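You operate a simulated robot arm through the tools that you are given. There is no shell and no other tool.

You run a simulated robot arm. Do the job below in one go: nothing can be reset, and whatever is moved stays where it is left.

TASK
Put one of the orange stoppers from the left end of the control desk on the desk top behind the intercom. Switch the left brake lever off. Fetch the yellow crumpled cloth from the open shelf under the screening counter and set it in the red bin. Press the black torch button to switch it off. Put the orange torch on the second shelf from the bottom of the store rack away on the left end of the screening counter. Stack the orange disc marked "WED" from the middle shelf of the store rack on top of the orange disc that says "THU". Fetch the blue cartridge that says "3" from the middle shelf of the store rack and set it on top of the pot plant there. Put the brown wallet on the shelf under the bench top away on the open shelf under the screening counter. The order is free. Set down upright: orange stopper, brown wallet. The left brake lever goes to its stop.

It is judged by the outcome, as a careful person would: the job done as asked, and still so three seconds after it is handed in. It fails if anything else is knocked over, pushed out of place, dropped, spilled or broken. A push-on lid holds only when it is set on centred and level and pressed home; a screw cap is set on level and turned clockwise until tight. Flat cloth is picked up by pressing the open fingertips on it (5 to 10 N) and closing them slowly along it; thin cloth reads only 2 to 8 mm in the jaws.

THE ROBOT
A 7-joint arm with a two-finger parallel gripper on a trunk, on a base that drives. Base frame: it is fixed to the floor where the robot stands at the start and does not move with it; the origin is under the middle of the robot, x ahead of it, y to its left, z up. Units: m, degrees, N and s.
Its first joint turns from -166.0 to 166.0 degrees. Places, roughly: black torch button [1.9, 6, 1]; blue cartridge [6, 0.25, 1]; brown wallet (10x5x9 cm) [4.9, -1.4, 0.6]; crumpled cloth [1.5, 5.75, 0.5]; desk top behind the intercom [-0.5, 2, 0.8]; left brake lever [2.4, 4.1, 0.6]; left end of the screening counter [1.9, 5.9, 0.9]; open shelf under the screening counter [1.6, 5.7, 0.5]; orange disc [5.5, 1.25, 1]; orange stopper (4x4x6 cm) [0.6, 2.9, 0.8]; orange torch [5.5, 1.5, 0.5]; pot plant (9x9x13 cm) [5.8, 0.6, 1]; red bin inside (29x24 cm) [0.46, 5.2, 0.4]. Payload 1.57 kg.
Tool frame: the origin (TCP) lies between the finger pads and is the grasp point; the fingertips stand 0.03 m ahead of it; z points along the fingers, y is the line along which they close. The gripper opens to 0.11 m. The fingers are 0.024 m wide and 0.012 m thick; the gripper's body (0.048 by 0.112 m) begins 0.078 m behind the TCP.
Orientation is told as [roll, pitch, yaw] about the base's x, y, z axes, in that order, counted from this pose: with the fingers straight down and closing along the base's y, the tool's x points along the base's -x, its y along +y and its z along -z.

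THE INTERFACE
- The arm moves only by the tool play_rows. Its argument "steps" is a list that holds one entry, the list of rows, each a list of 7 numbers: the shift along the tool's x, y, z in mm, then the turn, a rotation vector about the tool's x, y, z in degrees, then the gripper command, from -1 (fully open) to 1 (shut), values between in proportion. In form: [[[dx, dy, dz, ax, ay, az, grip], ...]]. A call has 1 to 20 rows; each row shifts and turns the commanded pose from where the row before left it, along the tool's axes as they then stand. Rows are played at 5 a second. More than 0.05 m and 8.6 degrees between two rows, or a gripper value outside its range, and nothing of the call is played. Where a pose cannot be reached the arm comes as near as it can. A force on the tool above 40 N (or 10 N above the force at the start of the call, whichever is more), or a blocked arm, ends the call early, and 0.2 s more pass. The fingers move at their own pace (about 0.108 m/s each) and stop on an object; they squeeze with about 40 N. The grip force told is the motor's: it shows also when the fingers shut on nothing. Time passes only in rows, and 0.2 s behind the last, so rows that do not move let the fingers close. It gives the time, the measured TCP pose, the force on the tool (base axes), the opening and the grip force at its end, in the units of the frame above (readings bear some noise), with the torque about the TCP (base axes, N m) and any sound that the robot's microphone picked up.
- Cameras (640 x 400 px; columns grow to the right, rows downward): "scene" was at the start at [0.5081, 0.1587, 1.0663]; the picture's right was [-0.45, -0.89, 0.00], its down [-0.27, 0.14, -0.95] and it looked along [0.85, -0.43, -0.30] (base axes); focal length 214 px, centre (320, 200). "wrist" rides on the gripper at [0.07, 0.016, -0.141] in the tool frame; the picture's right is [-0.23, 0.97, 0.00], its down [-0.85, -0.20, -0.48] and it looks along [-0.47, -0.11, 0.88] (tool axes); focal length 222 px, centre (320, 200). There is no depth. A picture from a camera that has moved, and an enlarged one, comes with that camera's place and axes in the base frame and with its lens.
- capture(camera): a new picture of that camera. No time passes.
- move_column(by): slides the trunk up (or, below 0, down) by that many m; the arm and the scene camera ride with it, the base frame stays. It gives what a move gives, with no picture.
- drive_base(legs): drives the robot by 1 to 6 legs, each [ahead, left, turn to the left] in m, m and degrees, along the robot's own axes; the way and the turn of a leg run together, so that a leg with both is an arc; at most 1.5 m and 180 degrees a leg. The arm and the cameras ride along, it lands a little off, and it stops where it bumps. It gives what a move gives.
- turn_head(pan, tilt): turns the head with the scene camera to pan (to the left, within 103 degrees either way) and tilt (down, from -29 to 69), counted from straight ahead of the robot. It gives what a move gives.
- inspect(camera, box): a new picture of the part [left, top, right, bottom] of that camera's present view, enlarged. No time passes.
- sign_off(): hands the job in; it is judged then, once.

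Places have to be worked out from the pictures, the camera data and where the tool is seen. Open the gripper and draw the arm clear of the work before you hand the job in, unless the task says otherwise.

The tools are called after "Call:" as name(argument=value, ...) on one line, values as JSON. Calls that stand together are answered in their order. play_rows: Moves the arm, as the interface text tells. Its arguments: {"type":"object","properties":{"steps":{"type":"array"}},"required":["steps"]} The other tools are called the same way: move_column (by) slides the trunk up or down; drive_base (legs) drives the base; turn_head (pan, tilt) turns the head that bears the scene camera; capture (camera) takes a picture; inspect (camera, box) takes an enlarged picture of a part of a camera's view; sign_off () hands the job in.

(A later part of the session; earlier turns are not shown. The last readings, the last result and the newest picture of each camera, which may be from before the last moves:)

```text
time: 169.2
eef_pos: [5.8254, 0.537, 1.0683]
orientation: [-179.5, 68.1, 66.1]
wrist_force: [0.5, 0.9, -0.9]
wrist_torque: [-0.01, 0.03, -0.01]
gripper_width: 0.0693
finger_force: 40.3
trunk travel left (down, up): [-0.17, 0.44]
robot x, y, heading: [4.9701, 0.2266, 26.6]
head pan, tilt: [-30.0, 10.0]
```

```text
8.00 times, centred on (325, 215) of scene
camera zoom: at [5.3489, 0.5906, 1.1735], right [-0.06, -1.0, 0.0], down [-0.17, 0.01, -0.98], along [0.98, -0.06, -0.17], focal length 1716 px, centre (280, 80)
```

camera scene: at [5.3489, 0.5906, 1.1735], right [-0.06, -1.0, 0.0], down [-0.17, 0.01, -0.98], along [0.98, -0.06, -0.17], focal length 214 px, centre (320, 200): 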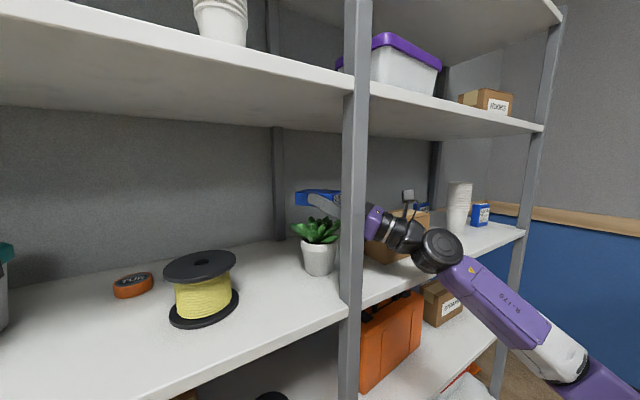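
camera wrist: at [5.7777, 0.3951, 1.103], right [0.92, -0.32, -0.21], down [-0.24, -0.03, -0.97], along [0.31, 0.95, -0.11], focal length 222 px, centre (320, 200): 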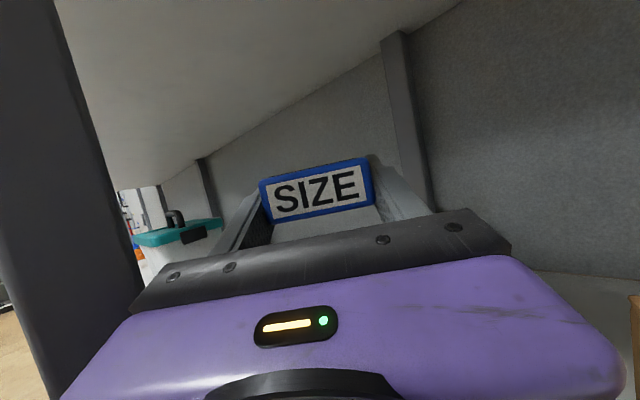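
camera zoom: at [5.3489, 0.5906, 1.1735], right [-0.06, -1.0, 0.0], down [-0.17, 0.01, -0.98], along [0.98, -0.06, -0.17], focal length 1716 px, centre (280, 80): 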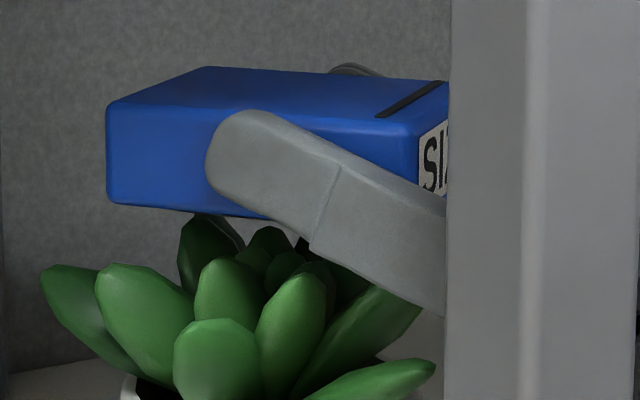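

No contact now. I keep lowering in 1 mm steps.

Call:
play_rows(steps=[[[-0.9, 0, -0.4, 0, 0, 0, 1], [-0.9, 0, -0.4, 0, 0, 0, 1], [-0.9, 0, -0.4, 0, 0, 0, 1], [0, 0, 0, 0, 0, 0, 1]]])

Call:
play_rows(steps=[[[-0.9, 0, -0.4, 0, 0, 0, 1], [-0.9, 0, -0.4, 0, 0, 0, 1], [0, 0, 0, 0, 0, 0, 1]]])

Call:
inspect(camera="scene", box=[285, 190, 365, 240])

```text
time: 170.2
eef_pos: [5.8251, 0.537, 1.0666]
orientation: [-179.5, 68.2, 66.2]
wrist_force: [-3.3, -1.8, 13.5]
wrist_torque: [0.04, 0.56, 0.02]
gripper_width: 0.0696
finger_force: 39.7
trunk travel left (down, up): [-0.17, 0.44]
robot x, y, heading: [4.9642, 0.2235, 26.6]
head pan, tilt: [-30.0, 10.0]
```

```text
time: 170.9
eef_pos: [5.8238, 0.5358, 1.0664]
orientation: [-179.6, 67.9, 66.0]
wrist_force: [-8.5, -1.9, 31.9]
wrist_torque: [0.19, 1.25, 0.16]
gripper_width: 0.0693
finger_force: 39.9
trunk travel left (down, up): [-0.17, 0.44]
robot x, y, heading: [4.9668, 0.2264, 26.6]
head pan, tilt: [-30.0, 10.0]
```

```text
8.00 times, centred on (325, 215) of scene
camera zoom: at [5.3479, 0.5902, 1.1742], right [-0.06, -1.0, 0.0], down [-0.17, 0.01, -0.98], along [0.98, -0.06, -0.17], focal length 1716 px, centre (280, 80)
```

zoom: 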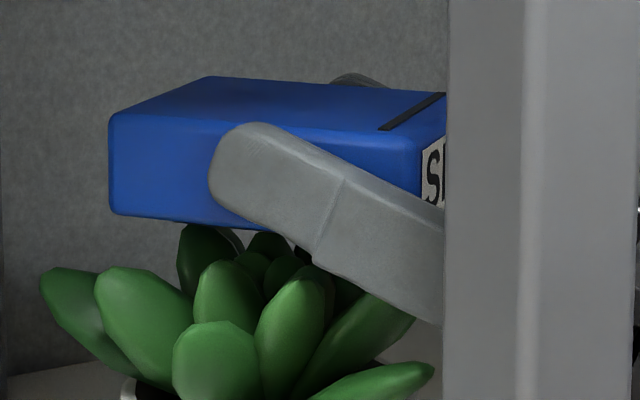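

The finger edge and cartridge edge are now practically on the leaves (cartridge centre within 8 mm of the plant's). I relieve the force and open slowly.

Call:
play_rows(steps=[[[0.9, 0, 0.4, 0, 0, 0, 1], [0.9, 0, 0.4, 0, 0, 0, 1], [0.7, 0, 0.3, 0, 0, 0, 1], [0, 0, 0, 0, 0, 0, 1]]])

Call:
play_rows(steps=[[[0, 0, 0, 0, 0, 0, -0.3], [0, 0, 0, 0, 0, 0, -0.34], [0, 0, 0, 0, 0, 0, -0.38], [0, 0, 0, 0, 0, 0, -0.38]]])

Call:
inspect(camera="scene", box=[285, 190, 365, 240])

Call:
capture(camera="wrist")

```text
time: 171.9
eef_pos: [5.826, 0.537, 1.0649]
orientation: [-179.6, 68.3, 66.1]
wrist_force: [-5.0, -3.6, 17.3]
wrist_torque: [0.01, 0.7, 0.25]
gripper_width: 0.0693
finger_force: 39.6
trunk travel left (down, up): [-0.17, 0.44]
robot x, y, heading: [4.9691, 0.2243, 26.4]
head pan, tilt: [-30.0, 10.0]
```

```text
time: 172.9
eef_pos: [5.8255, 0.5385, 1.0634]
orientation: [-179.5, 68.3, 66.2]
wrist_force: [-0.1, -0.3, -0.5]
wrist_torque: [-0.03, 0.02, 0.02]
gripper_width: 0.0763
finger_force: 0.6
trunk travel left (down, up): [-0.17, 0.44]
robot x, y, heading: [4.9661, 0.225, 26.8]
head pan, tilt: [-30.0, 10.0]
```

```text
8.00 times, centred on (325, 215) of scene
camera zoom: at [5.3489, 0.5906, 1.1734], right [-0.06, -1.0, 0.0], down [-0.17, 0.01, -0.98], along [0.98, -0.06, -0.17], focal length 1716 px, centre (280, 80)
```

zoom: 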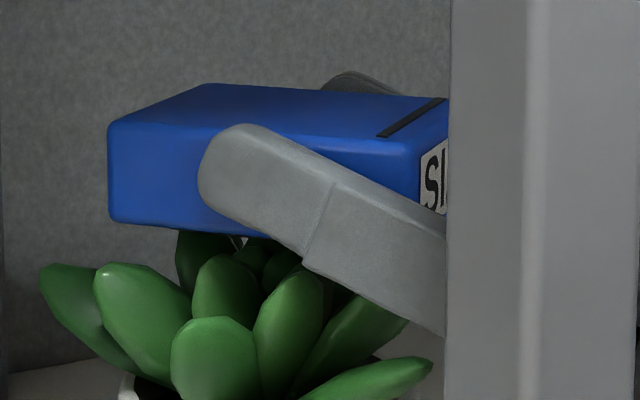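

```text
taken
camera wrist: at [5.7741, 0.3887, 1.0771], right [0.92, -0.32, -0.21], down [-0.24, -0.03, -0.97], along [0.31, 0.95, -0.11], focal length 222 px, centre (320, 200)
```

wrist: 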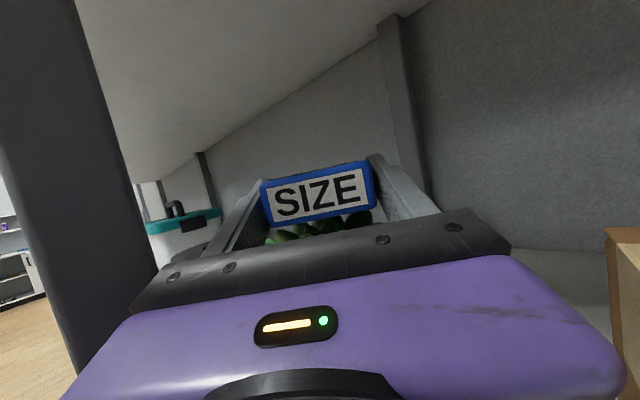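

The cartridge rests on the leaves with no force on the tool. I open to 9 cm, raise 3 mm and back out along the heading.

Call:
play_rows(steps=[[[0, 0, 0, 0, 0, 0, -0.55], [0, 0, 0, 0, 0, 0, -0.6], [1.9, 0, 0.7, 0, 0, 0, -0.6], [5.6, 0, -13.9, 0, 0, 0, -0.6], [0, 0, 0, 0, 0, 0, -0.6]]])

Call:
inspect(camera="scene", box=[265, 180, 385, 255])

```text
time: 174.2
eef_pos: [5.8187, 0.5228, 1.0666]
orientation: [-179.4, 68.2, 66.3]
wrist_force: [0.4, -0.6, -0.3]
wrist_torque: [0.02, -0.04, 0.01]
gripper_width: 0.0881
finger_force: 0.1
trunk travel left (down, up): [-0.17, 0.44]
robot x, y, heading: [4.9689, 0.2261, 26.4]
head pan, tilt: [-30.0, 10.0]
```

```text
5.33 times, centred on (325, 218) of scene
camera zoom: at [5.3489, 0.5906, 1.1735], right [-0.06, -1.0, 0.0], down [-0.17, 0.01, -0.98], along [0.98, -0.06, -0.17], focal length 1144 px, centre (293, 107)
```

zoom: 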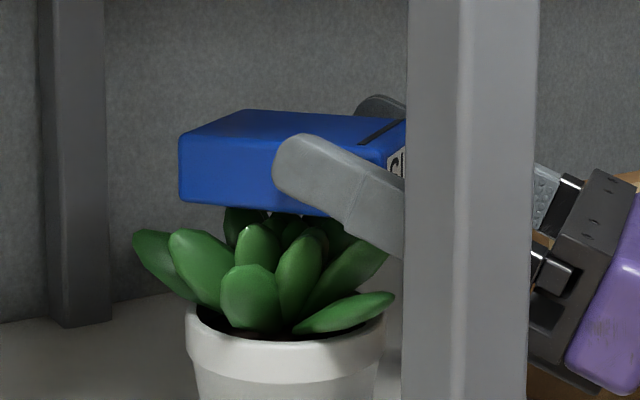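

Stable. I back the tool out the rest of the way.

Call:
play_rows(steps=[[[5.6, 0, -13.9, 0, 0, 0, -0.6], [9.3, 0, -23.2, 0, 0, 0, -0.6], [13, 0, -32.5, 0, 0, 0, -0.6], [14.8, 0, -37.1, 0, 0, 0, -0.6], [14.8, 0, -37.1, 0, 0, 0, -0.6], [0, 0, 0, 0, 0, 0, -0.6]]])

Call:
drive_base(legs=[[-0.4, 0, 0]])

Call:
turn_head(pan=-10, tilt=10)

Call:
capture(camera="scene")

Call:
inspect(camera="scene", box=[260, 150, 420, 250])

```text
time: 175.6
eef_pos: [5.7543, 0.3823, 1.0673]
orientation: [-179.6, 68.2, 66.3]
wrist_force: [-0.1, -0.1, -0.4]
wrist_torque: [0.0, 0.01, -0.02]
gripper_width: 0.0882
finger_force: 0.0
trunk travel left (down, up): [-0.17, 0.44]
robot x, y, heading: [4.9717, 0.2286, 26.3]
head pan, tilt: [-30.0, 10.0]
```

```text
time: 178.1
eef_pos: [5.3941, 0.2026, 1.0666]
orientation: [-179.6, 68.3, 66.0]
wrist_force: [0.7, -0.3, -1.0]
wrist_torque: [-0.01, 0.04, 0.0]
gripper_width: 0.088
finger_force: 0.1
trunk travel left (down, up): [-0.17, 0.44]
robot x, y, heading: [4.6061, 0.0471, 26.4]
head pan, tilt: [-30.0, 10.0]
```

```text
time: 178.9
eef_pos: [5.3945, 0.2027, 1.0682]
orientation: [-179.5, 68.3, 66.2]
wrist_force: [-0.7, 0.2, 0.5]
wrist_torque: [-0.03, 0.0, -0.01]
gripper_width: 0.0881
finger_force: 0.0
trunk travel left (down, up): [-0.17, 0.44]
robot x, y, heading: [4.6051, 0.0456, 26.3]
head pan, tilt: [-10.0, 10.0]
```

```text
taken
camera scene: at [4.985, 0.442, 1.1735], right [0.28, -0.96, 0.0], down [-0.17, -0.05, -0.98], along [0.94, 0.28, -0.17], focal length 214 px, centre (320, 200)
```

scene: 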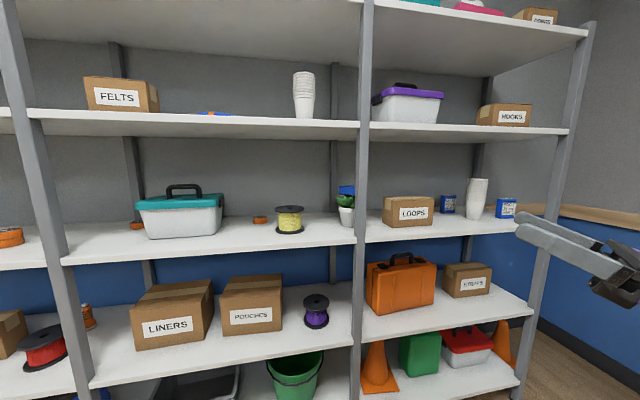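

```text
4.00 times, centred on (340, 200) of scene
camera zoom: at [4.985, 0.442, 1.1735], right [0.28, -0.96, 0.0], down [-0.17, -0.05, -0.98], along [0.94, 0.28, -0.17], focal length 858 px, centre (240, 200)
```

zoom: 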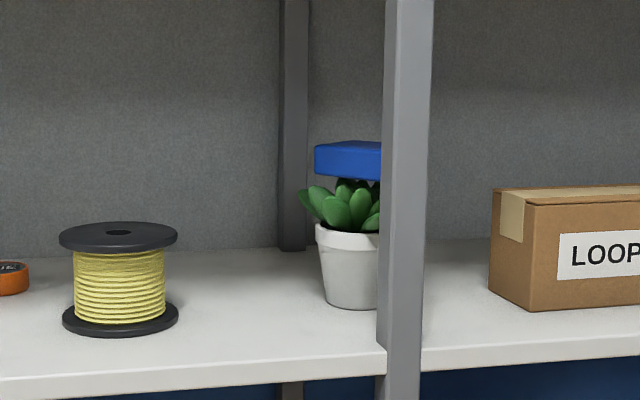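

The cartridge lies safely on the plant. Next is the torch behind the red spool on the second shelf. I bring the tool back straight and pitched 45° down, then drive left in front of it.

Call:
play_rows(steps=[[[0, 0, 0, -7.42, 0, -2.97, -1], [0, 0, 0, -7.42, 0, -2.97, -1], [0, 0, 0, -7.42, 0, -2.97, -1], [0, 0, 0, -7.42, 0, -2.97, -1], [0, 0, 0, -7.42, 0, -2.97, -1], [0, 0, 0, 0, -7.5, 0, -1], [0, 0, 0, 0, -7.5, 0, -1], [0, 0, 0, 0, -7.5, 0, -1], [0, 0, 0, 0, -7.5, 0, -1], [0, 0, 0, 0, -7.5, 0, -1], [0, 0, 0, 0, -7.5, 0, -1], [0, 0, 0, 0, -7.5, 0, -1], [0, 0, 0, 0, -7.5, 0, -1], [0, 0, 0, 0, -7.5, 0, -1], [0, 0, 0, 0, 0, 0, -1]]])

Call:
drive_base(legs=[[0, 1.0, 0]])

Call:
turn_head(pan=-5, tilt=30)

Call:
capture(camera="scene")

Call:
capture(camera="wrist")

```text
time: 182.1
eef_pos: [5.3943, 0.2038, 1.0675]
orientation: [-0.2, 44.1, -154.5]
wrist_force: [-0.3, -0.5, -0.5]
wrist_torque: [0.02, 0.02, 0.02]
gripper_width: 0.1103
finger_force: 0.1
trunk travel left (down, up): [-0.17, 0.44]
robot x, y, heading: [4.6047, 0.0474, 26.6]
head pan, tilt: [-10.0, 10.0]
```

```text
time: 187.3
eef_pos: [4.9534, 1.0914, 1.0667]
orientation: [-0.1, 44.2, -154.9]
wrist_force: [-0.3, 0.3, -0.3]
wrist_torque: [0.01, 0.01, -0.03]
gripper_width: 0.1103
finger_force: 0.1
trunk travel left (down, up): [-0.17, 0.44]
robot x, y, heading: [4.1641, 0.9398, 26.1]
head pan, tilt: [-10.0, 10.0]
```

```text
time: 188.1
eef_pos: [4.9534, 1.0922, 1.0679]
orientation: [-0.2, 44.2, -154.9]
wrist_force: [-0.2, -0.2, 0.3]
wrist_torque: [-0.02, -0.02, 0.0]
gripper_width: 0.1097
finger_force: 0.0
trunk travel left (down, up): [-0.17, 0.44]
robot x, y, heading: [4.1622, 0.9399, 26.1]
head pan, tilt: [-5.0, 30.0]
```

```text
taken
camera scene: at [4.5409, 1.3408, 1.1412], right [0.36, -0.93, 0.0], down [-0.47, -0.18, -0.87], along [0.81, 0.31, -0.5], focal length 214 px, centre (320, 200)
```

scene: 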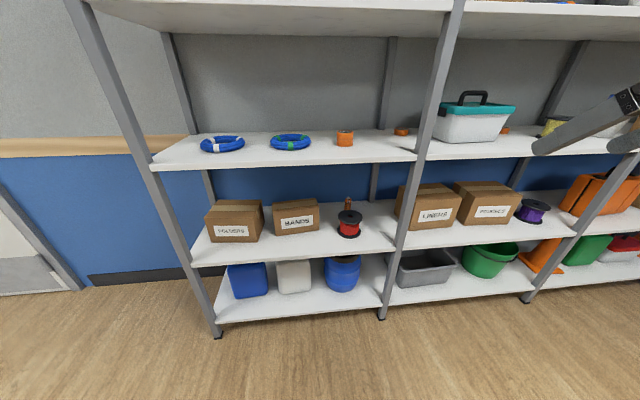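

```text
taken
camera wrist: at [4.9158, 1.0564, 1.2177], right [0.27, -0.95, -0.16], down [-0.94, -0.22, -0.25], along [0.2, 0.22, -0.95], focal length 222 px, centre (320, 200)
```

wrist: 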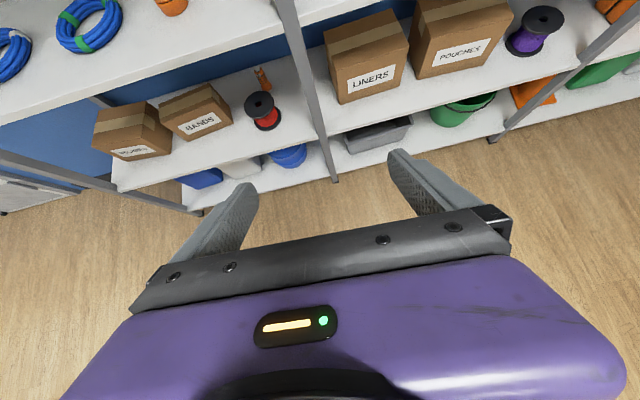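

I lower the trunk fully and bring the tool down and left to look into the second shelf.

Call:
move_column(by=-0.165)

Call:
play_rows(steps=[[[0, -47, 0, 0, 0, 0, -1], [0, -47, 0, 0, 0, 0, -1], [0, -47, 0, 0, 0, 0, -1], [0, -47, 0, 0, 0, 0, -1], [-27.9, 0, 28.7, 0, 0, 0, -1], [-27.9, 0, 28.7, 0, 0, 0, -1], [-27.9, 0, 28.7, 0, 0, 0, -1], [-27.9, 0, 28.7, 0, 0, 0, -1], [-27.9, 0, 28.7, 0, 0, 0, -1], [0, 0, 0, 0, 0, 0, -1]]])

Call:
capture(camera="wrist")

Call:
turn_head(pan=-15, tilt=30)

Call:
capture(camera="scene")

```text
time: 190.0
eef_pos: [4.9543, 1.0919, 0.9021]
orientation: [-0.2, 44.2, -154.9]
wrist_force: [1.5, 0.6, 0.1]
wrist_torque: [0.0, 0.01, 0.01]
gripper_width: 0.1102
finger_force: 0.1
trunk travel left (down, up): [-0.005, 0.605]
robot x, y, heading: [4.1627, 0.9386, 25.9]
head pan, tilt: [-5.0, 30.0]
```

```text
time: 192.2
eef_pos: [4.8755, 1.2616, 0.7013]
orientation: [-0.2, 44.1, -154.8]
wrist_force: [-0.2, -0.2, -0.6]
wrist_torque: [0.02, -0.03, -0.03]
gripper_width: 0.1099
finger_force: 0.0
trunk travel left (down, up): [-0.005, 0.605]
robot x, y, heading: [4.1626, 0.9371, 26.1]
head pan, tilt: [-5.0, 30.0]
```

```text
taken
camera wrist: at [4.8358, 1.226, 0.8528], right [0.27, -0.95, -0.16], down [-0.94, -0.22, -0.25], along [0.2, 0.22, -0.95], focal length 222 px, centre (320, 200)
```

wrist: 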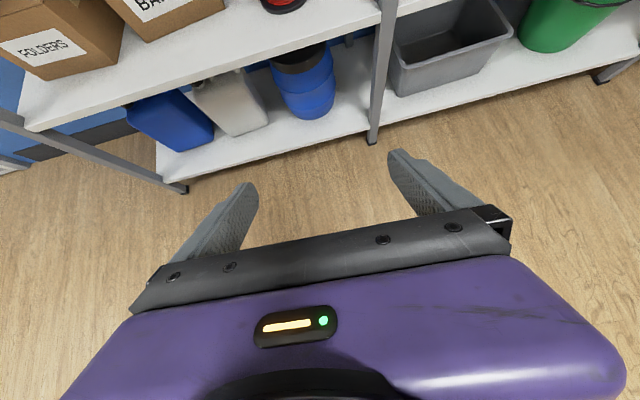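

```text
time: 192.9
eef_pos: [4.875, 1.2627, 0.7018]
orientation: [-0.2, 44.2, -155.0]
wrist_force: [-0.1, 0.5, 0.9]
wrist_torque: [-0.02, -0.02, -0.01]
gripper_width: 0.1099
finger_force: 0.0
trunk travel left (down, up): [-0.005, 0.605]
robot x, y, heading: [4.1651, 0.9425, 25.9]
head pan, tilt: [-15.0, 30.0]
```

```text
taken
camera scene: at [4.5453, 1.3257, 0.9761], right [0.19, -0.98, 0.0], down [-0.49, -0.1, -0.87], along [0.85, 0.17, -0.5], focal length 214 px, centre (320, 200)
```

scene: 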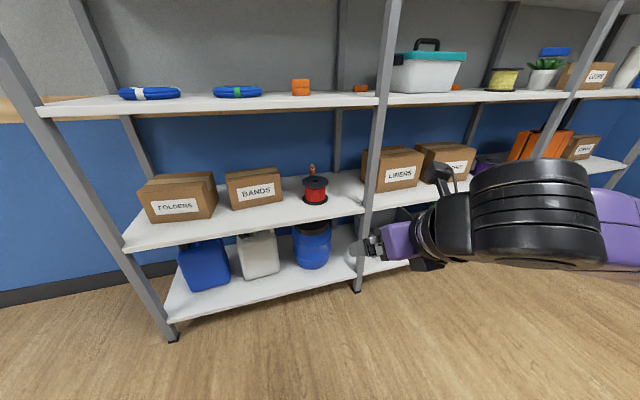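

I enlarge the spool and torch region to measure it.

Call:
inspect(camera="scene", box=[260, 140, 380, 215])

```text
5.33 times, centred on (320, 178) of scene
camera zoom: at [4.5453, 1.3257, 0.9761], right [0.19, -0.98, 0.0], down [-0.49, -0.1, -0.87], along [0.85, 0.17, -0.5], focal length 1144 px, centre (320, 320)
```

zoom: 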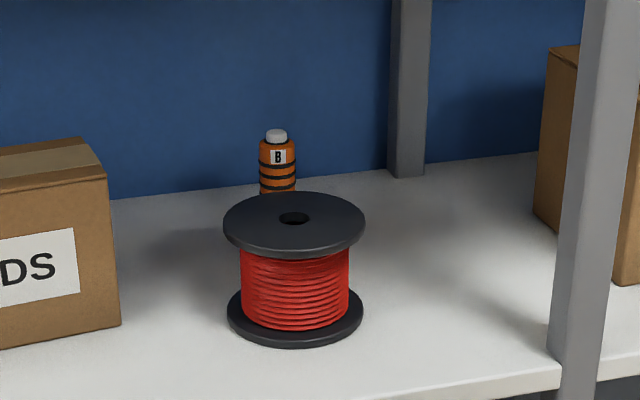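

Torch: Ø3.2 × 11 cm, top at [5.445, 1.544, 0.630]; spool top 0.606, directly in front of it. I'll reach over the spool at ~48° down. First I check the arm's posture.

Call:
turn_head(pan=-55, tilt=20)

Call:
capture(camera="scene")

```text
time: 194.0
eef_pos: [4.8737, 1.2608, 0.7036]
orientation: [-0.2, 44.2, -154.9]
wrist_force: [0.2, -0.6, -0.8]
wrist_torque: [-0.05, -0.01, -0.01]
gripper_width: 0.1095
finger_force: 0.1
trunk travel left (down, up): [-0.005, 0.605]
robot x, y, heading: [4.1634, 0.9386, 26.1]
head pan, tilt: [-55.0, 20.0]
```

```text
taken
camera scene: at [4.5381, 1.2633, 0.9922], right [-0.48, -0.88, 0.0], down [-0.3, 0.17, -0.94], along [0.82, -0.45, -0.34], focal length 214 px, centre (320, 200)
```

scene: 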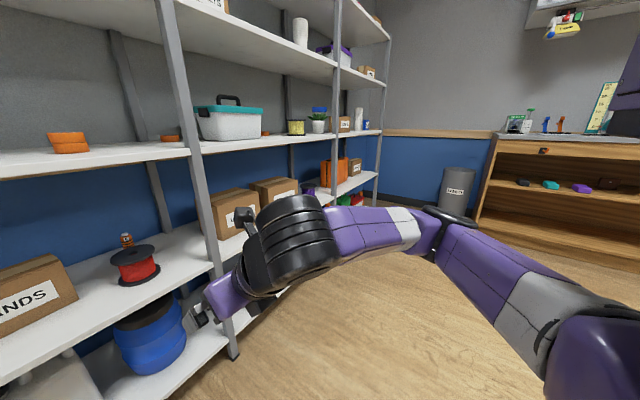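

The forearm runs to my right and would meet the upright if I face the rack squarely. So I turn 25° right and stand further left, which makes the forearm recede from the rack.

Call:
drive_base(legs=[[0, 0, -25], [0, 0.61, 0]])

Call:
turn_head(pan=15, tilt=25)

Call:
capture(camera="scene")

Call:
capture(camera="wrist")

```text
time: 198.7
eef_pos: [4.9293, 1.5436, 0.7023]
orientation: [-0.2, 44.2, -179.8]
wrist_force: [-0.2, -0.9, -0.7]
wrist_torque: [-0.03, -0.03, 0.02]
gripper_width: 0.1099
finger_force: 0.0
trunk travel left (down, up): [-0.005, 0.605]
robot x, y, heading: [4.152, 1.5564, 1.2]
head pan, tilt: [-55.0, 20.0]
```

```text
time: 200.1
eef_pos: [4.9306, 1.5438, 0.7038]
orientation: [-0.2, 44.2, -179.8]
wrist_force: [0.5, -0.1, -0.8]
wrist_torque: [0.01, -0.01, -0.01]
gripper_width: 0.1101
finger_force: 0.0
trunk travel left (down, up): [-0.005, 0.605]
robot x, y, heading: [4.1508, 1.5515, 1.3]
head pan, tilt: [15.0, 25.0]
```

```text
taken
camera scene: at [4.6593, 1.7875, 0.9841], right [0.28, -0.96, 0.0], down [-0.41, -0.12, -0.91], along [0.87, 0.25, -0.42], focal length 214 px, centre (320, 200)
```

scene: 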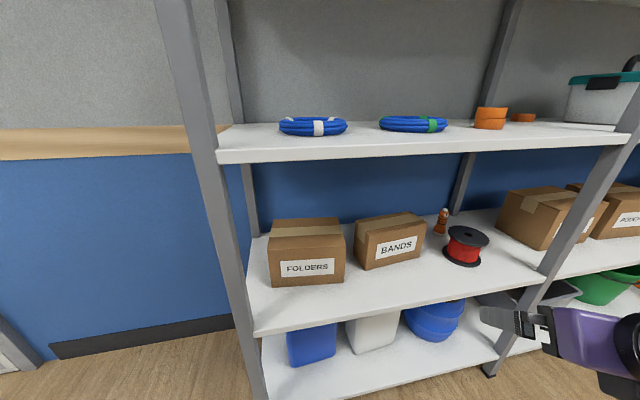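

```text
taken
camera wrist: at [4.8805, 1.5276, 0.8532], right [-0.16, -0.97, -0.16], down [-0.95, 0.2, -0.25], along [0.28, 0.11, -0.95], focal length 222 px, centre (320, 200)
```

wrist: 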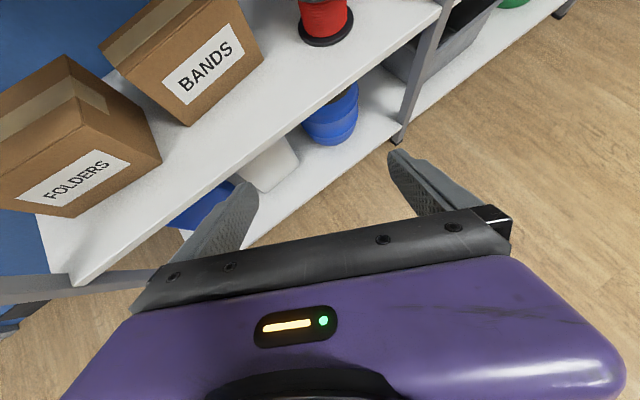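

From here the torch is visible. I drive 0.3 m forward (tool above spool height, below the middle shelf) and re-measure.

Call:
drive_base(legs=[[0.3, 0, 0]])

Call:
turn_head(pan=5, tilt=30)

Call:
capture(camera="scene")

Call:
capture(camera="wrist")

```text
time: 202.1
eef_pos: [5.2327, 1.5503, 0.7033]
orientation: [-0.2, 44.2, -179.9]
wrist_force: [0.8, 0.0, -0.7]
wrist_torque: [-0.01, 0.04, 0.0]
gripper_width: 0.1098
finger_force: 0.0
trunk travel left (down, up): [-0.005, 0.605]
robot x, y, heading: [4.4527, 1.5569, 0.9]
head pan, tilt: [15.0, 25.0]
```

```text
time: 202.9
eef_pos: [5.2322, 1.5495, 0.7022]
orientation: [-0.2, 44.2, -179.9]
wrist_force: [0.4, -0.7, 0.2]
wrist_torque: [0.01, 0.02, 0.01]
gripper_width: 0.1101
finger_force: 0.0
trunk travel left (down, up): [-0.005, 0.605]
robot x, y, heading: [4.4522, 1.5564, 1.2]
head pan, tilt: [5.0, 30.0]
```

```text
taken
camera scene: at [4.9623, 1.7765, 0.9762], right [0.11, -0.99, 0.0], down [-0.5, -0.05, -0.87], along [0.86, 0.09, -0.5], focal length 214 px, centre (320, 200)
```

scene: 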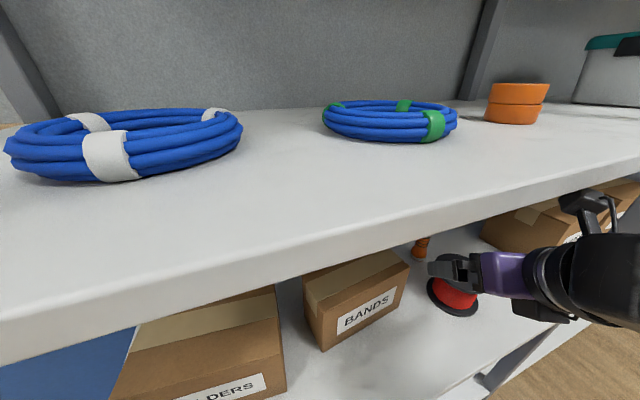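

```text
taken
camera wrist: at [5.1816, 1.5321, 0.8532], right [-0.16, -0.97, -0.16], down [-0.95, 0.2, -0.25], along [0.28, 0.11, -0.95], focal length 222 px, centre (320, 200)
```

wrist: 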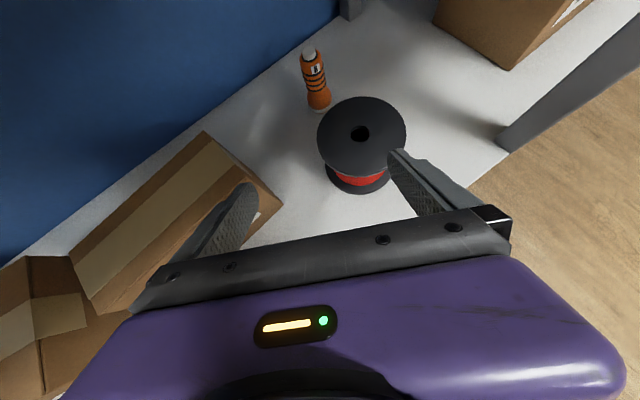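

Torch confirmed at [5.446, 1.543]. BANDS' corner is close on the left, so I narrow the fingers to 6 cm, go 8 cm ahead and descend to z≈0.65 above the spool.

Call:
play_rows(steps=[[[0, 7, 0, 0, 3.8, 0, -0.09], [0, 0, 0, 0, 0, 0, -0.09], [26.8, 0, 29.7, 0, 0, 0, -0.09], [26.8, 0, 29.7, 0, 0, 0, -0.09], [-19.7, 0, 17.7, 0, 0, 0, -0.09], [-19.7, 0, 17.7, 0, 0, 0, -0.09], [0, 0, 0, 0, 0, 0, -0.09]]])

Call:
capture(camera="wrist")

Call:
turn_head(pan=-25, tilt=25)

Call:
capture(camera="scene")

```text
time: 204.5
eef_pos: [5.3114, 1.5421, 0.65]
orientation: [-0.3, 48.0, -179.9]
wrist_force: [0.7, -0.4, 0.4]
wrist_torque: [-0.01, 0.01, -0.04]
gripper_width: 0.0599
finger_force: 0.1
trunk travel left (down, up): [-0.005, 0.605]
robot x, y, heading: [4.454, 1.5603, 1.0]
head pan, tilt: [5.0, 30.0]
```

```text
taken
camera wrist: at [5.2511, 1.5254, 0.7964], right [-0.15, -0.97, -0.17], down [-0.93, 0.2, -0.31], along [0.34, 0.11, -0.93], focal length 222 px, centre (320, 200)
```

wrist: 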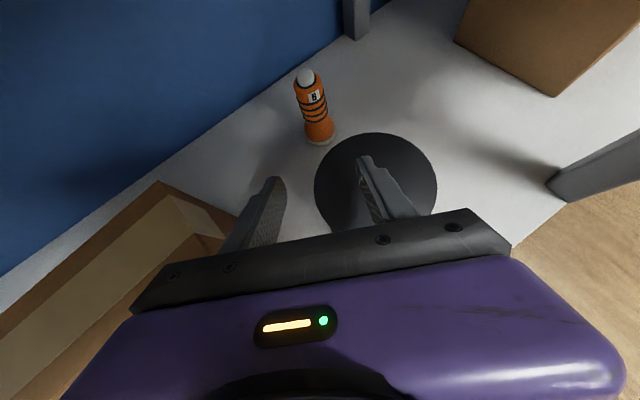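

```text
time: 205.4
eef_pos: [5.3118, 1.5416, 0.6493]
orientation: [-0.1, 48.0, -179.9]
wrist_force: [-0.6, 0.5, -0.1]
wrist_torque: [-0.01, -0.01, -0.01]
gripper_width: 0.0598
finger_force: 0.0
trunk travel left (down, up): [-0.005, 0.605]
robot x, y, heading: [4.4524, 1.5606, 1.0]
head pan, tilt: [-25.0, 25.0]
```

```text
taken
camera scene: at [4.9565, 1.7296, 0.9841], right [-0.41, -0.91, 0.0], down [-0.39, 0.17, -0.91], along [0.83, -0.37, -0.42], focal length 214 px, centre (320, 200)
```

scene: 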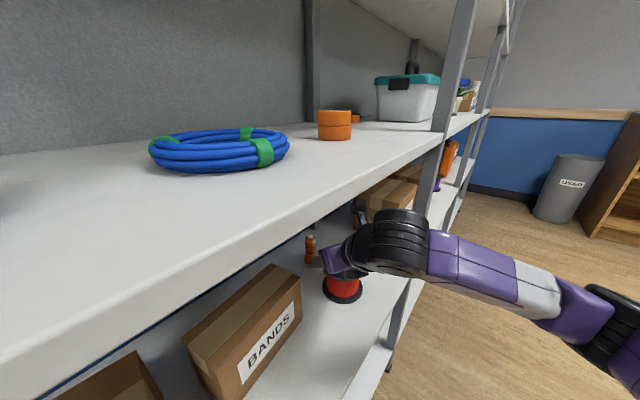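

Clear everywhere. I go forward 134 mm so that the fingers straddle the torch's top, then check.

Call:
play_rows(steps=[[[22.4, 1, 24.9, 0, 0, 0, -0.09], [22.4, 0, 24.9, 0, 0, 0, -0.09], [22.4, 0, 24.9, 0, 0, 0, -0.09], [21.5, 0, 23.9, 0, 0, 0, -0.09], [0, 0, 0, 0, 0, 0, -0.09]]])

Call:
capture(camera="wrist")

Call:
capture(camera="scene")

```text
time: 206.6
eef_pos: [5.4442, 1.5421, 0.6501]
orientation: [-0.1, 48.1, -179.9]
wrist_force: [0.0, -1.7, 0.4]
wrist_torque: [-0.01, -0.01, -0.01]
gripper_width: 0.06
finger_force: 0.1
trunk travel left (down, up): [-0.005, 0.605]
robot x, y, heading: [4.4521, 1.5607, 1.0]
head pan, tilt: [-25.0, 25.0]
```

```text
taken
camera wrist: at [5.3847, 1.5244, 0.7965], right [-0.15, -0.97, -0.17], down [-0.93, 0.2, -0.31], along [0.34, 0.11, -0.93], focal length 222 px, centre (320, 200)
```

wrist: 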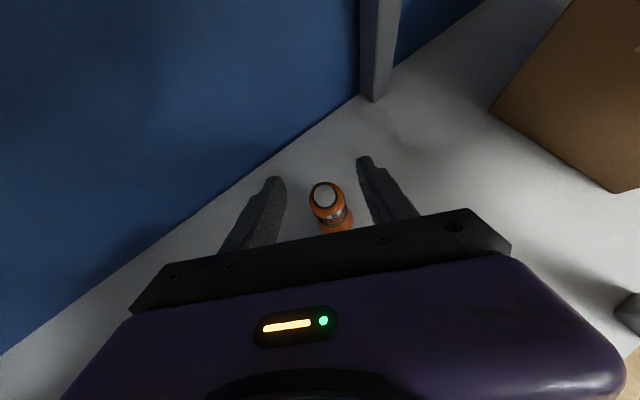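

```text
taken
camera scene: at [4.9565, 1.7296, 0.9841], right [-0.41, -0.91, 0.0], down [-0.39, 0.17, -0.91], along [0.83, -0.37, -0.42], focal length 214 px, centre (320, 200)
```

scene: 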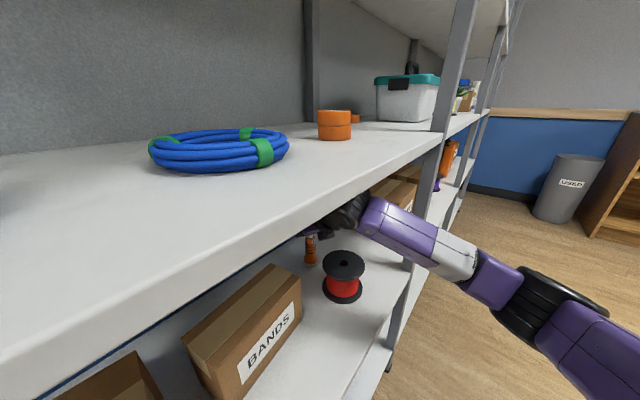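

The torch is centred between the fingers. I descend 48 mm and close gently.

Call:
play_rows(steps=[[[-12.4, 0, 11.2, 0, 0, 0, -0.09], [-12.4, 0, 11.2, 0, 0, 0, -0.09], [-10.4, 0, 9.4, 0, 0, 0, -0.09], [0, 0, 0, 0, 0, 0, -0.09]]])

Call:
capture(camera="wrist")

```text
time: 207.6
eef_pos: [5.4434, 1.5421, 0.6012]
orientation: [-0.1, 48.1, -180.0]
wrist_force: [-1.1, 0.2, -1.0]
wrist_torque: [-0.01, 0.01, 0.01]
gripper_width: 0.0598
finger_force: 0.1
trunk travel left (down, up): [-0.005, 0.605]
robot x, y, heading: [4.4522, 1.5618, 1.0]
head pan, tilt: [-25.0, 25.0]
```

```text
taken
camera wrist: at [5.3842, 1.5252, 0.7485], right [-0.15, -0.97, -0.17], down [-0.93, 0.2, -0.31], along [0.34, 0.11, -0.93], focal length 222 px, centre (320, 200)
```

wrist: 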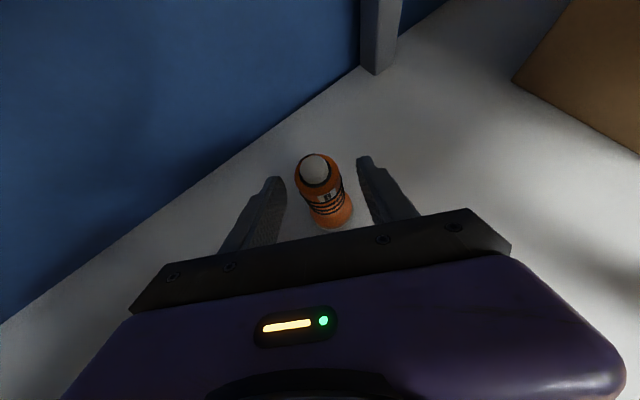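

Call:
play_rows(steps=[[[0, 0, 0, 0, 0, 0, 0.2], [0, 0, 0, 0, 0, 0, 0.5], [0, 0, 0, 0, 0, 0, 1], [0, 0, 0, 0, 0, 0, 1], [0, 0, 0, 0, 0, 0, 1], [2.2, 0, -2, 0, 0, 0, 1], [3, 0, -2.7, 0, 0, 0, 1], [3.7, 0, -3.3, 0, 0, 0, 1], [0, 0, 0, 0, 0, 0, 1]]])

Call:
capture(camera="wrist")

```text
time: 209.6
eef_pos: [5.4451, 1.5418, 0.6138]
orientation: [-0.2, 47.9, -179.9]
wrist_force: [-0.6, -0.6, -1.5]
wrist_torque: [0.0, 0.05, 0.02]
gripper_width: 0.0297
finger_force: 39.3
trunk travel left (down, up): [-0.005, 0.605]
robot x, y, heading: [4.451, 1.5599, 1.1]
head pan, tilt: [-25.0, 25.0]
```

```text
taken
camera wrist: at [5.384, 1.5252, 0.7609], right [-0.15, -0.97, -0.17], down [-0.93, 0.2, -0.31], along [0.34, 0.11, -0.93], focal length 222 px, centre (320, 200)
```

wrist: 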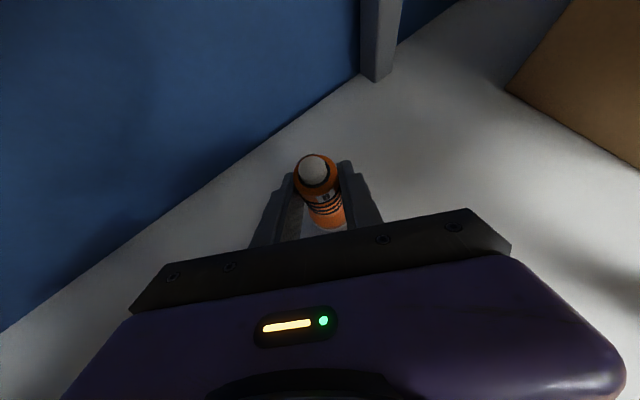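

Torch gripped and lifted. I raise it further while flattening the tool so it clears the spool.

Call:
play_rows(steps=[[[7.4, 0, -6.7, 0, 0, 0, 1], [7.4, 0, -6.7, 0, 0, 0, 1], [7.4, 0, -6.7, 0, 0, 0, 1], [7.4, 0, -6.7, 0, 4.5, 0, 1], [7.9, 0, -6.1, 0, 4.5, 0, 1], [8.4, 0, -5.4, 0, 4.5, 0, 1], [8.8, 0, -4.8, 0, 4.5, 0, 1], [9.1, 0, -4.1, 0, 4.5, 0, 1], [9.4, 0, -3.3, 0, 4.5, 0, 1], [9.7, 0, -2.6, 0, 0, 0, 1], [0, 0, 0, 0, 0, 0, 1]]])

Call:
capture(camera="wrist")

Call:
capture(camera="scene")

```text
time: 212.0
eef_pos: [5.4457, 1.5434, 0.699]
orientation: [-0.3, 68.2, 179.9]
wrist_force: [-0.4, -0.6, -1.1]
wrist_torque: [-0.01, 0.02, 0.0]
gripper_width: 0.0296
finger_force: 39.3
out of reach, approached as far as the arm can: row 8, 9
trunk travel left (down, up): [-0.005, 0.605]
robot x, y, heading: [4.4517, 1.5592, 1.2]
head pan, tilt: [-25.0, 25.0]
```

```text
taken
camera wrist: at [5.3387, 1.5246, 0.8163], right [-0.08, -0.97, -0.21], down [-0.76, 0.2, -0.62], along [0.64, 0.11, -0.76], focal length 222 px, centre (320, 200)
```

wrist: 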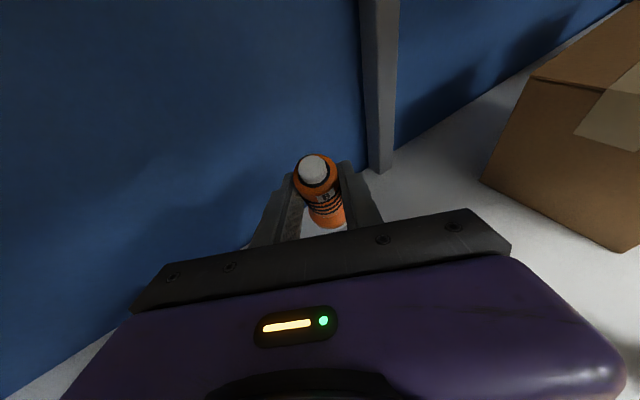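

```text
taken
camera scene: at [4.9565, 1.7295, 0.9841], right [-0.41, -0.91, 0.0], down [-0.39, 0.17, -0.91], along [0.83, -0.37, -0.42], focal length 214 px, centre (320, 200)
```

scene: 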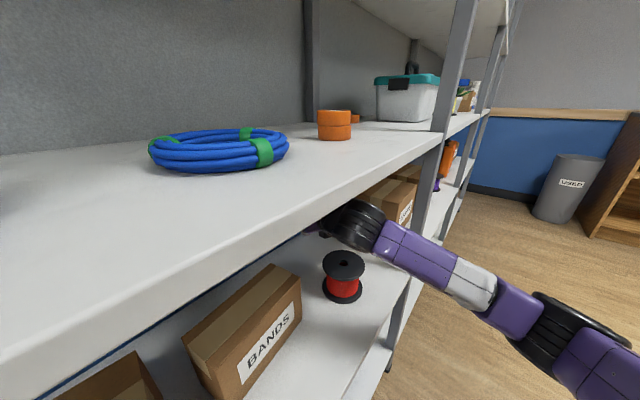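

The tool is at 22° with the torch bottom ~1.2 cm above the spool. I raise the trunk 2 cm for margin and drive straight back.

Call:
move_column(by=0.02)

Call:
drive_base(legs=[[-0.5, 0, 0]])

Call:
turn_head(pan=15, tilt=20)

Call:
capture(camera="scene")

Call:
capture(camera="wrist")

```text
time: 212.7
eef_pos: [5.4457, 1.5412, 0.7193]
orientation: [-0.3, 68.1, 180.0]
wrist_force: [0.5, 0.4, -0.7]
wrist_torque: [-0.02, 0.03, -0.01]
gripper_width: 0.0293
finger_force: 38.9
trunk travel left (down, up): [-0.025, 0.585]
robot x, y, heading: [4.4501, 1.5592, 1.3]
head pan, tilt: [-25.0, 25.0]
```

```text
time: 215.6
eef_pos: [4.9445, 1.5306, 0.7195]
orientation: [-0.3, 68.2, 179.8]
wrist_force: [0.1, 0.7, -0.7]
wrist_torque: [0.0, 0.0, -0.01]
gripper_width: 0.0295
finger_force: 39.4
trunk travel left (down, up): [-0.025, 0.585]
robot x, y, heading: [3.9509, 1.5531, 1.0]
head pan, tilt: [-25.0, 25.0]
```

```text
time: 216.7
eef_pos: [4.9433, 1.5306, 0.7184]
orientation: [-0.3, 68.2, 179.9]
wrist_force: [0.2, 0.1, -2.1]
wrist_torque: [0.0, 0.06, -0.02]
gripper_width: 0.0295
finger_force: 39.0
trunk travel left (down, up): [-0.025, 0.585]
robot x, y, heading: [3.9519, 1.5492, 1.1]
head pan, tilt: [15.0, 20.0]
```

```text
taken
camera scene: at [4.4611, 1.7831, 1.0122], right [0.27, -0.96, 0.0], down [-0.33, -0.09, -0.94], along [0.9, 0.26, -0.34], focal length 214 px, centre (320, 200)
```

scene: 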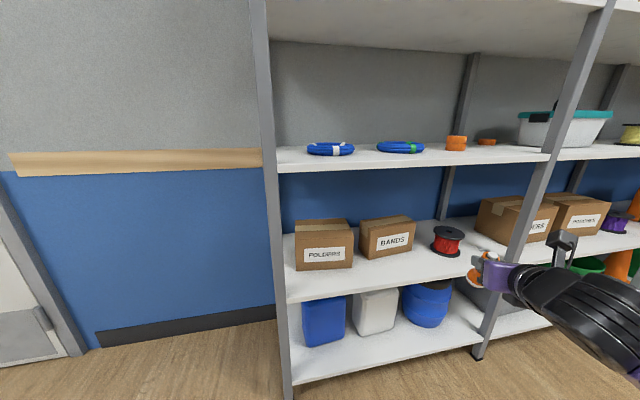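

```text
taken
camera wrist: at [4.8374, 1.5143, 0.8363], right [-0.08, -0.97, -0.21], down [-0.76, 0.2, -0.62], along [0.64, 0.11, -0.76], focal length 222 px, centre (320, 200)
```

wrist: 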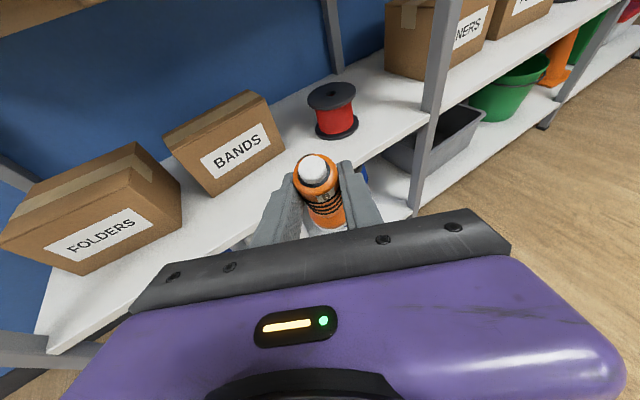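

The torch is out, everything on the shelf in place. I raise the trunk and draw the arm in before driving to the screening counter.

Call:
move_column(by=0.25)

Call:
play_rows(steps=[[[-16.5, 0, -40.8, 0, 0, 0, 1], [-16.5, 0, -40.8, 0, 0, 0, 1], [-16.5, 0, -40.8, 0, 0, 0, 1], [-16.5, 0, -40.8, 0, 0, 0, 1], [-16.5, 0, -40.8, 0, 0, 0, 1], [0, 0, 0, 0, 0, 0, 1]]])

Call:
turn_head(pan=90, tilt=20)

Call:
capture(camera="scene")

```text
time: 219.3
eef_pos: [4.9446, 1.5322, 0.9691]
orientation: [-0.3, 68.2, 179.8]
wrist_force: [0.9, -0.2, -1.2]
wrist_torque: [-0.02, 0.04, 0.02]
gripper_width: 0.0297
finger_force: 39.3
trunk travel left (down, up): [-0.275, 0.335]
robot x, y, heading: [3.9498, 1.5514, 1.0]
head pan, tilt: [15.0, 20.0]
```

```text
time: 220.7
eef_pos: [4.7815, 1.5188, 0.9508]
orientation: [-2.1, 68.1, -179.4]
wrist_force: [0.4, 0.6, -1.0]
wrist_torque: [-0.02, 0.02, -0.01]
gripper_width: 0.0296
finger_force: 39.5
out of reach, approached as far as the arm can: row 4, 5
trunk travel left (down, up): [-0.275, 0.335]
robot x, y, heading: [3.9491, 1.5473, 0.9]
head pan, tilt: [15.0, 20.0]
```

```text
time: 222.2
eef_pos: [4.7817, 1.5186, 0.9511]
orientation: [-2.2, 68.1, -179.4]
wrist_force: [0.7, 0.0, -1.6]
wrist_torque: [0.01, 0.01, -0.03]
gripper_width: 0.0295
finger_force: 38.4
trunk travel left (down, up): [-0.275, 0.335]
robot x, y, heading: [3.9489, 1.5474, 1.0]
head pan, tilt: [90.0, 20.0]
```

```text
taken
camera scene: at [4.3701, 1.8507, 1.2622], right [1.0, 0.02, 0.0], down [0.01, -0.34, -0.94], along [-0.01, 0.94, -0.34], focal length 214 px, centre (320, 200)
```

scene: 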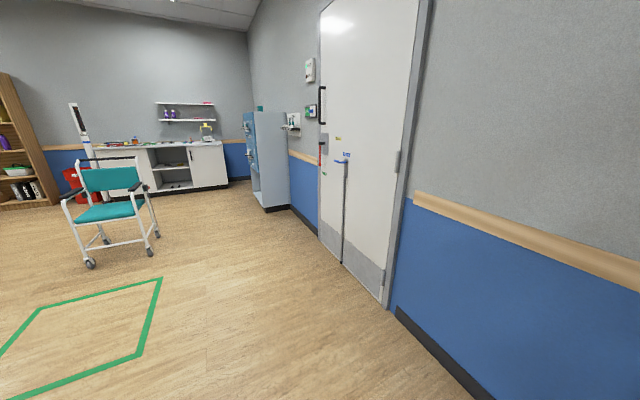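

Counter, wheelchair and machine positions are measurable from here: wheelchair around [2.3, 3.8], a free lane lies between it and the blue machine. I turn to face the counter (heading 116°), shift right and drive 1.5 m, then look again.

Call:
drive_base(legs=[[0, 0, 115], [0, -0.39, 0], [1.5, 0, 0]])

Call:
turn_head(pan=15, tilt=15)

Call:
capture(camera="scene")

```text
time: 236.5
eef_pos: [3.3344, 3.8516, 0.9505]
orientation: [-2.2, 68.0, -65.2]
wrist_force: [-0.2, -0.8, -1.8]
wrist_torque: [0.02, -0.02, 0.0]
gripper_width: 0.0296
finger_force: 38.9
trunk travel left (down, up): [-0.275, 0.335]
robot x, y, heading: [3.6494, 3.0764, 115.4]
head pan, tilt: [90.0, 20.0]
```

```text
time: 237.9
eef_pos: [3.3327, 3.852, 0.9505]
orientation: [-2.2, 67.9, -65.2]
wrist_force: [-0.2, 0.3, -0.2]
wrist_torque: [-0.04, -0.02, -0.02]
gripper_width: 0.0297
finger_force: 38.8
trunk travel left (down, up): [-0.275, 0.335]
robot x, y, heading: [3.6459, 3.0806, 115.1]
head pan, tilt: [15.0, 15.0]
```

```text
taken
camera scene: at [3.2223, 3.4532, 1.2703], right [0.76, 0.65, 0.0], down [0.17, -0.2, -0.97], along [-0.62, 0.74, -0.26], focal length 214 px, centre (320, 200)
```

scene: 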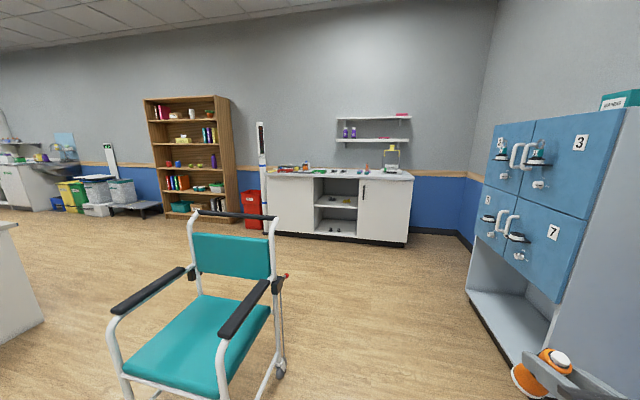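

I now see the counter well: open shelf in the middle, red bin to its left, items on top. I enlarge the counter to find the black torch and free spots.

Call:
inspect(camera="scene", box=[250, 130, 430, 243])

Call:
inspect(camera="scene", box=[260, 145, 340, 195])

Call:
inspect(camera="scene", box=[335, 140, 415, 190])

```text
3.54 times, centred on (340, 186) of scene
camera zoom: at [3.2223, 3.4532, 1.2703], right [0.76, 0.65, 0.0], down [0.17, -0.2, -0.97], along [-0.62, 0.74, -0.26], focal length 759 px, centre (249, 248)
```

zoom: 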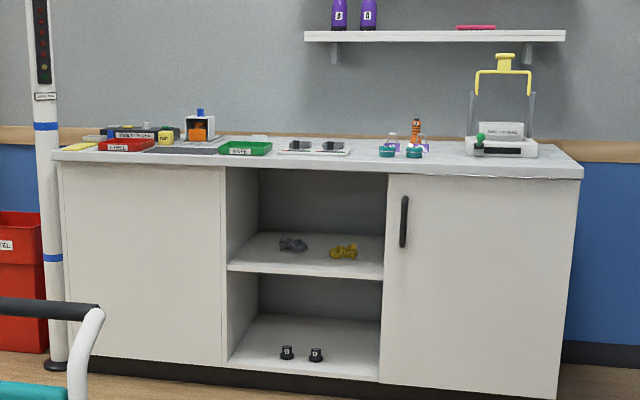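

```text
8.00 times, centred on (300, 170) of scene
camera zoom: at [3.2223, 3.4532, 1.2703], right [0.76, 0.65, 0.0], down [0.17, -0.2, -0.97], along [-0.62, 0.74, -0.26], focal length 1716 px, centre (480, 440)
```

zoom: 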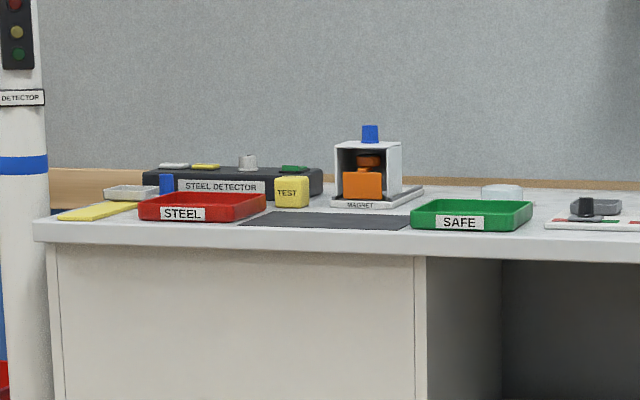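

```text
8.00 times, centred on (375, 165) of scene
camera zoom: at [3.2223, 3.4532, 1.2703], right [0.76, 0.65, 0.0], down [0.17, -0.2, -0.97], along [-0.62, 0.74, -0.26], focal length 1716 px, centre (-120, 480)
```

zoom: 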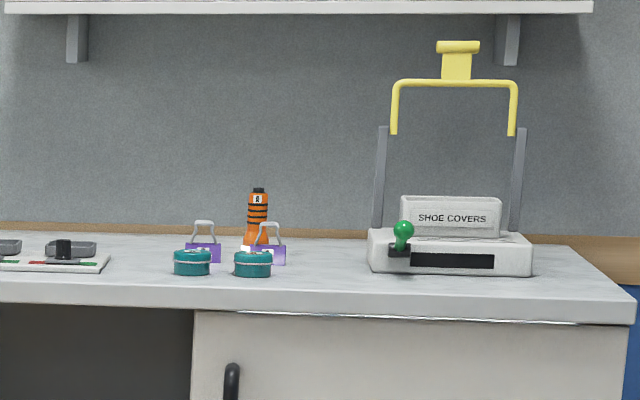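

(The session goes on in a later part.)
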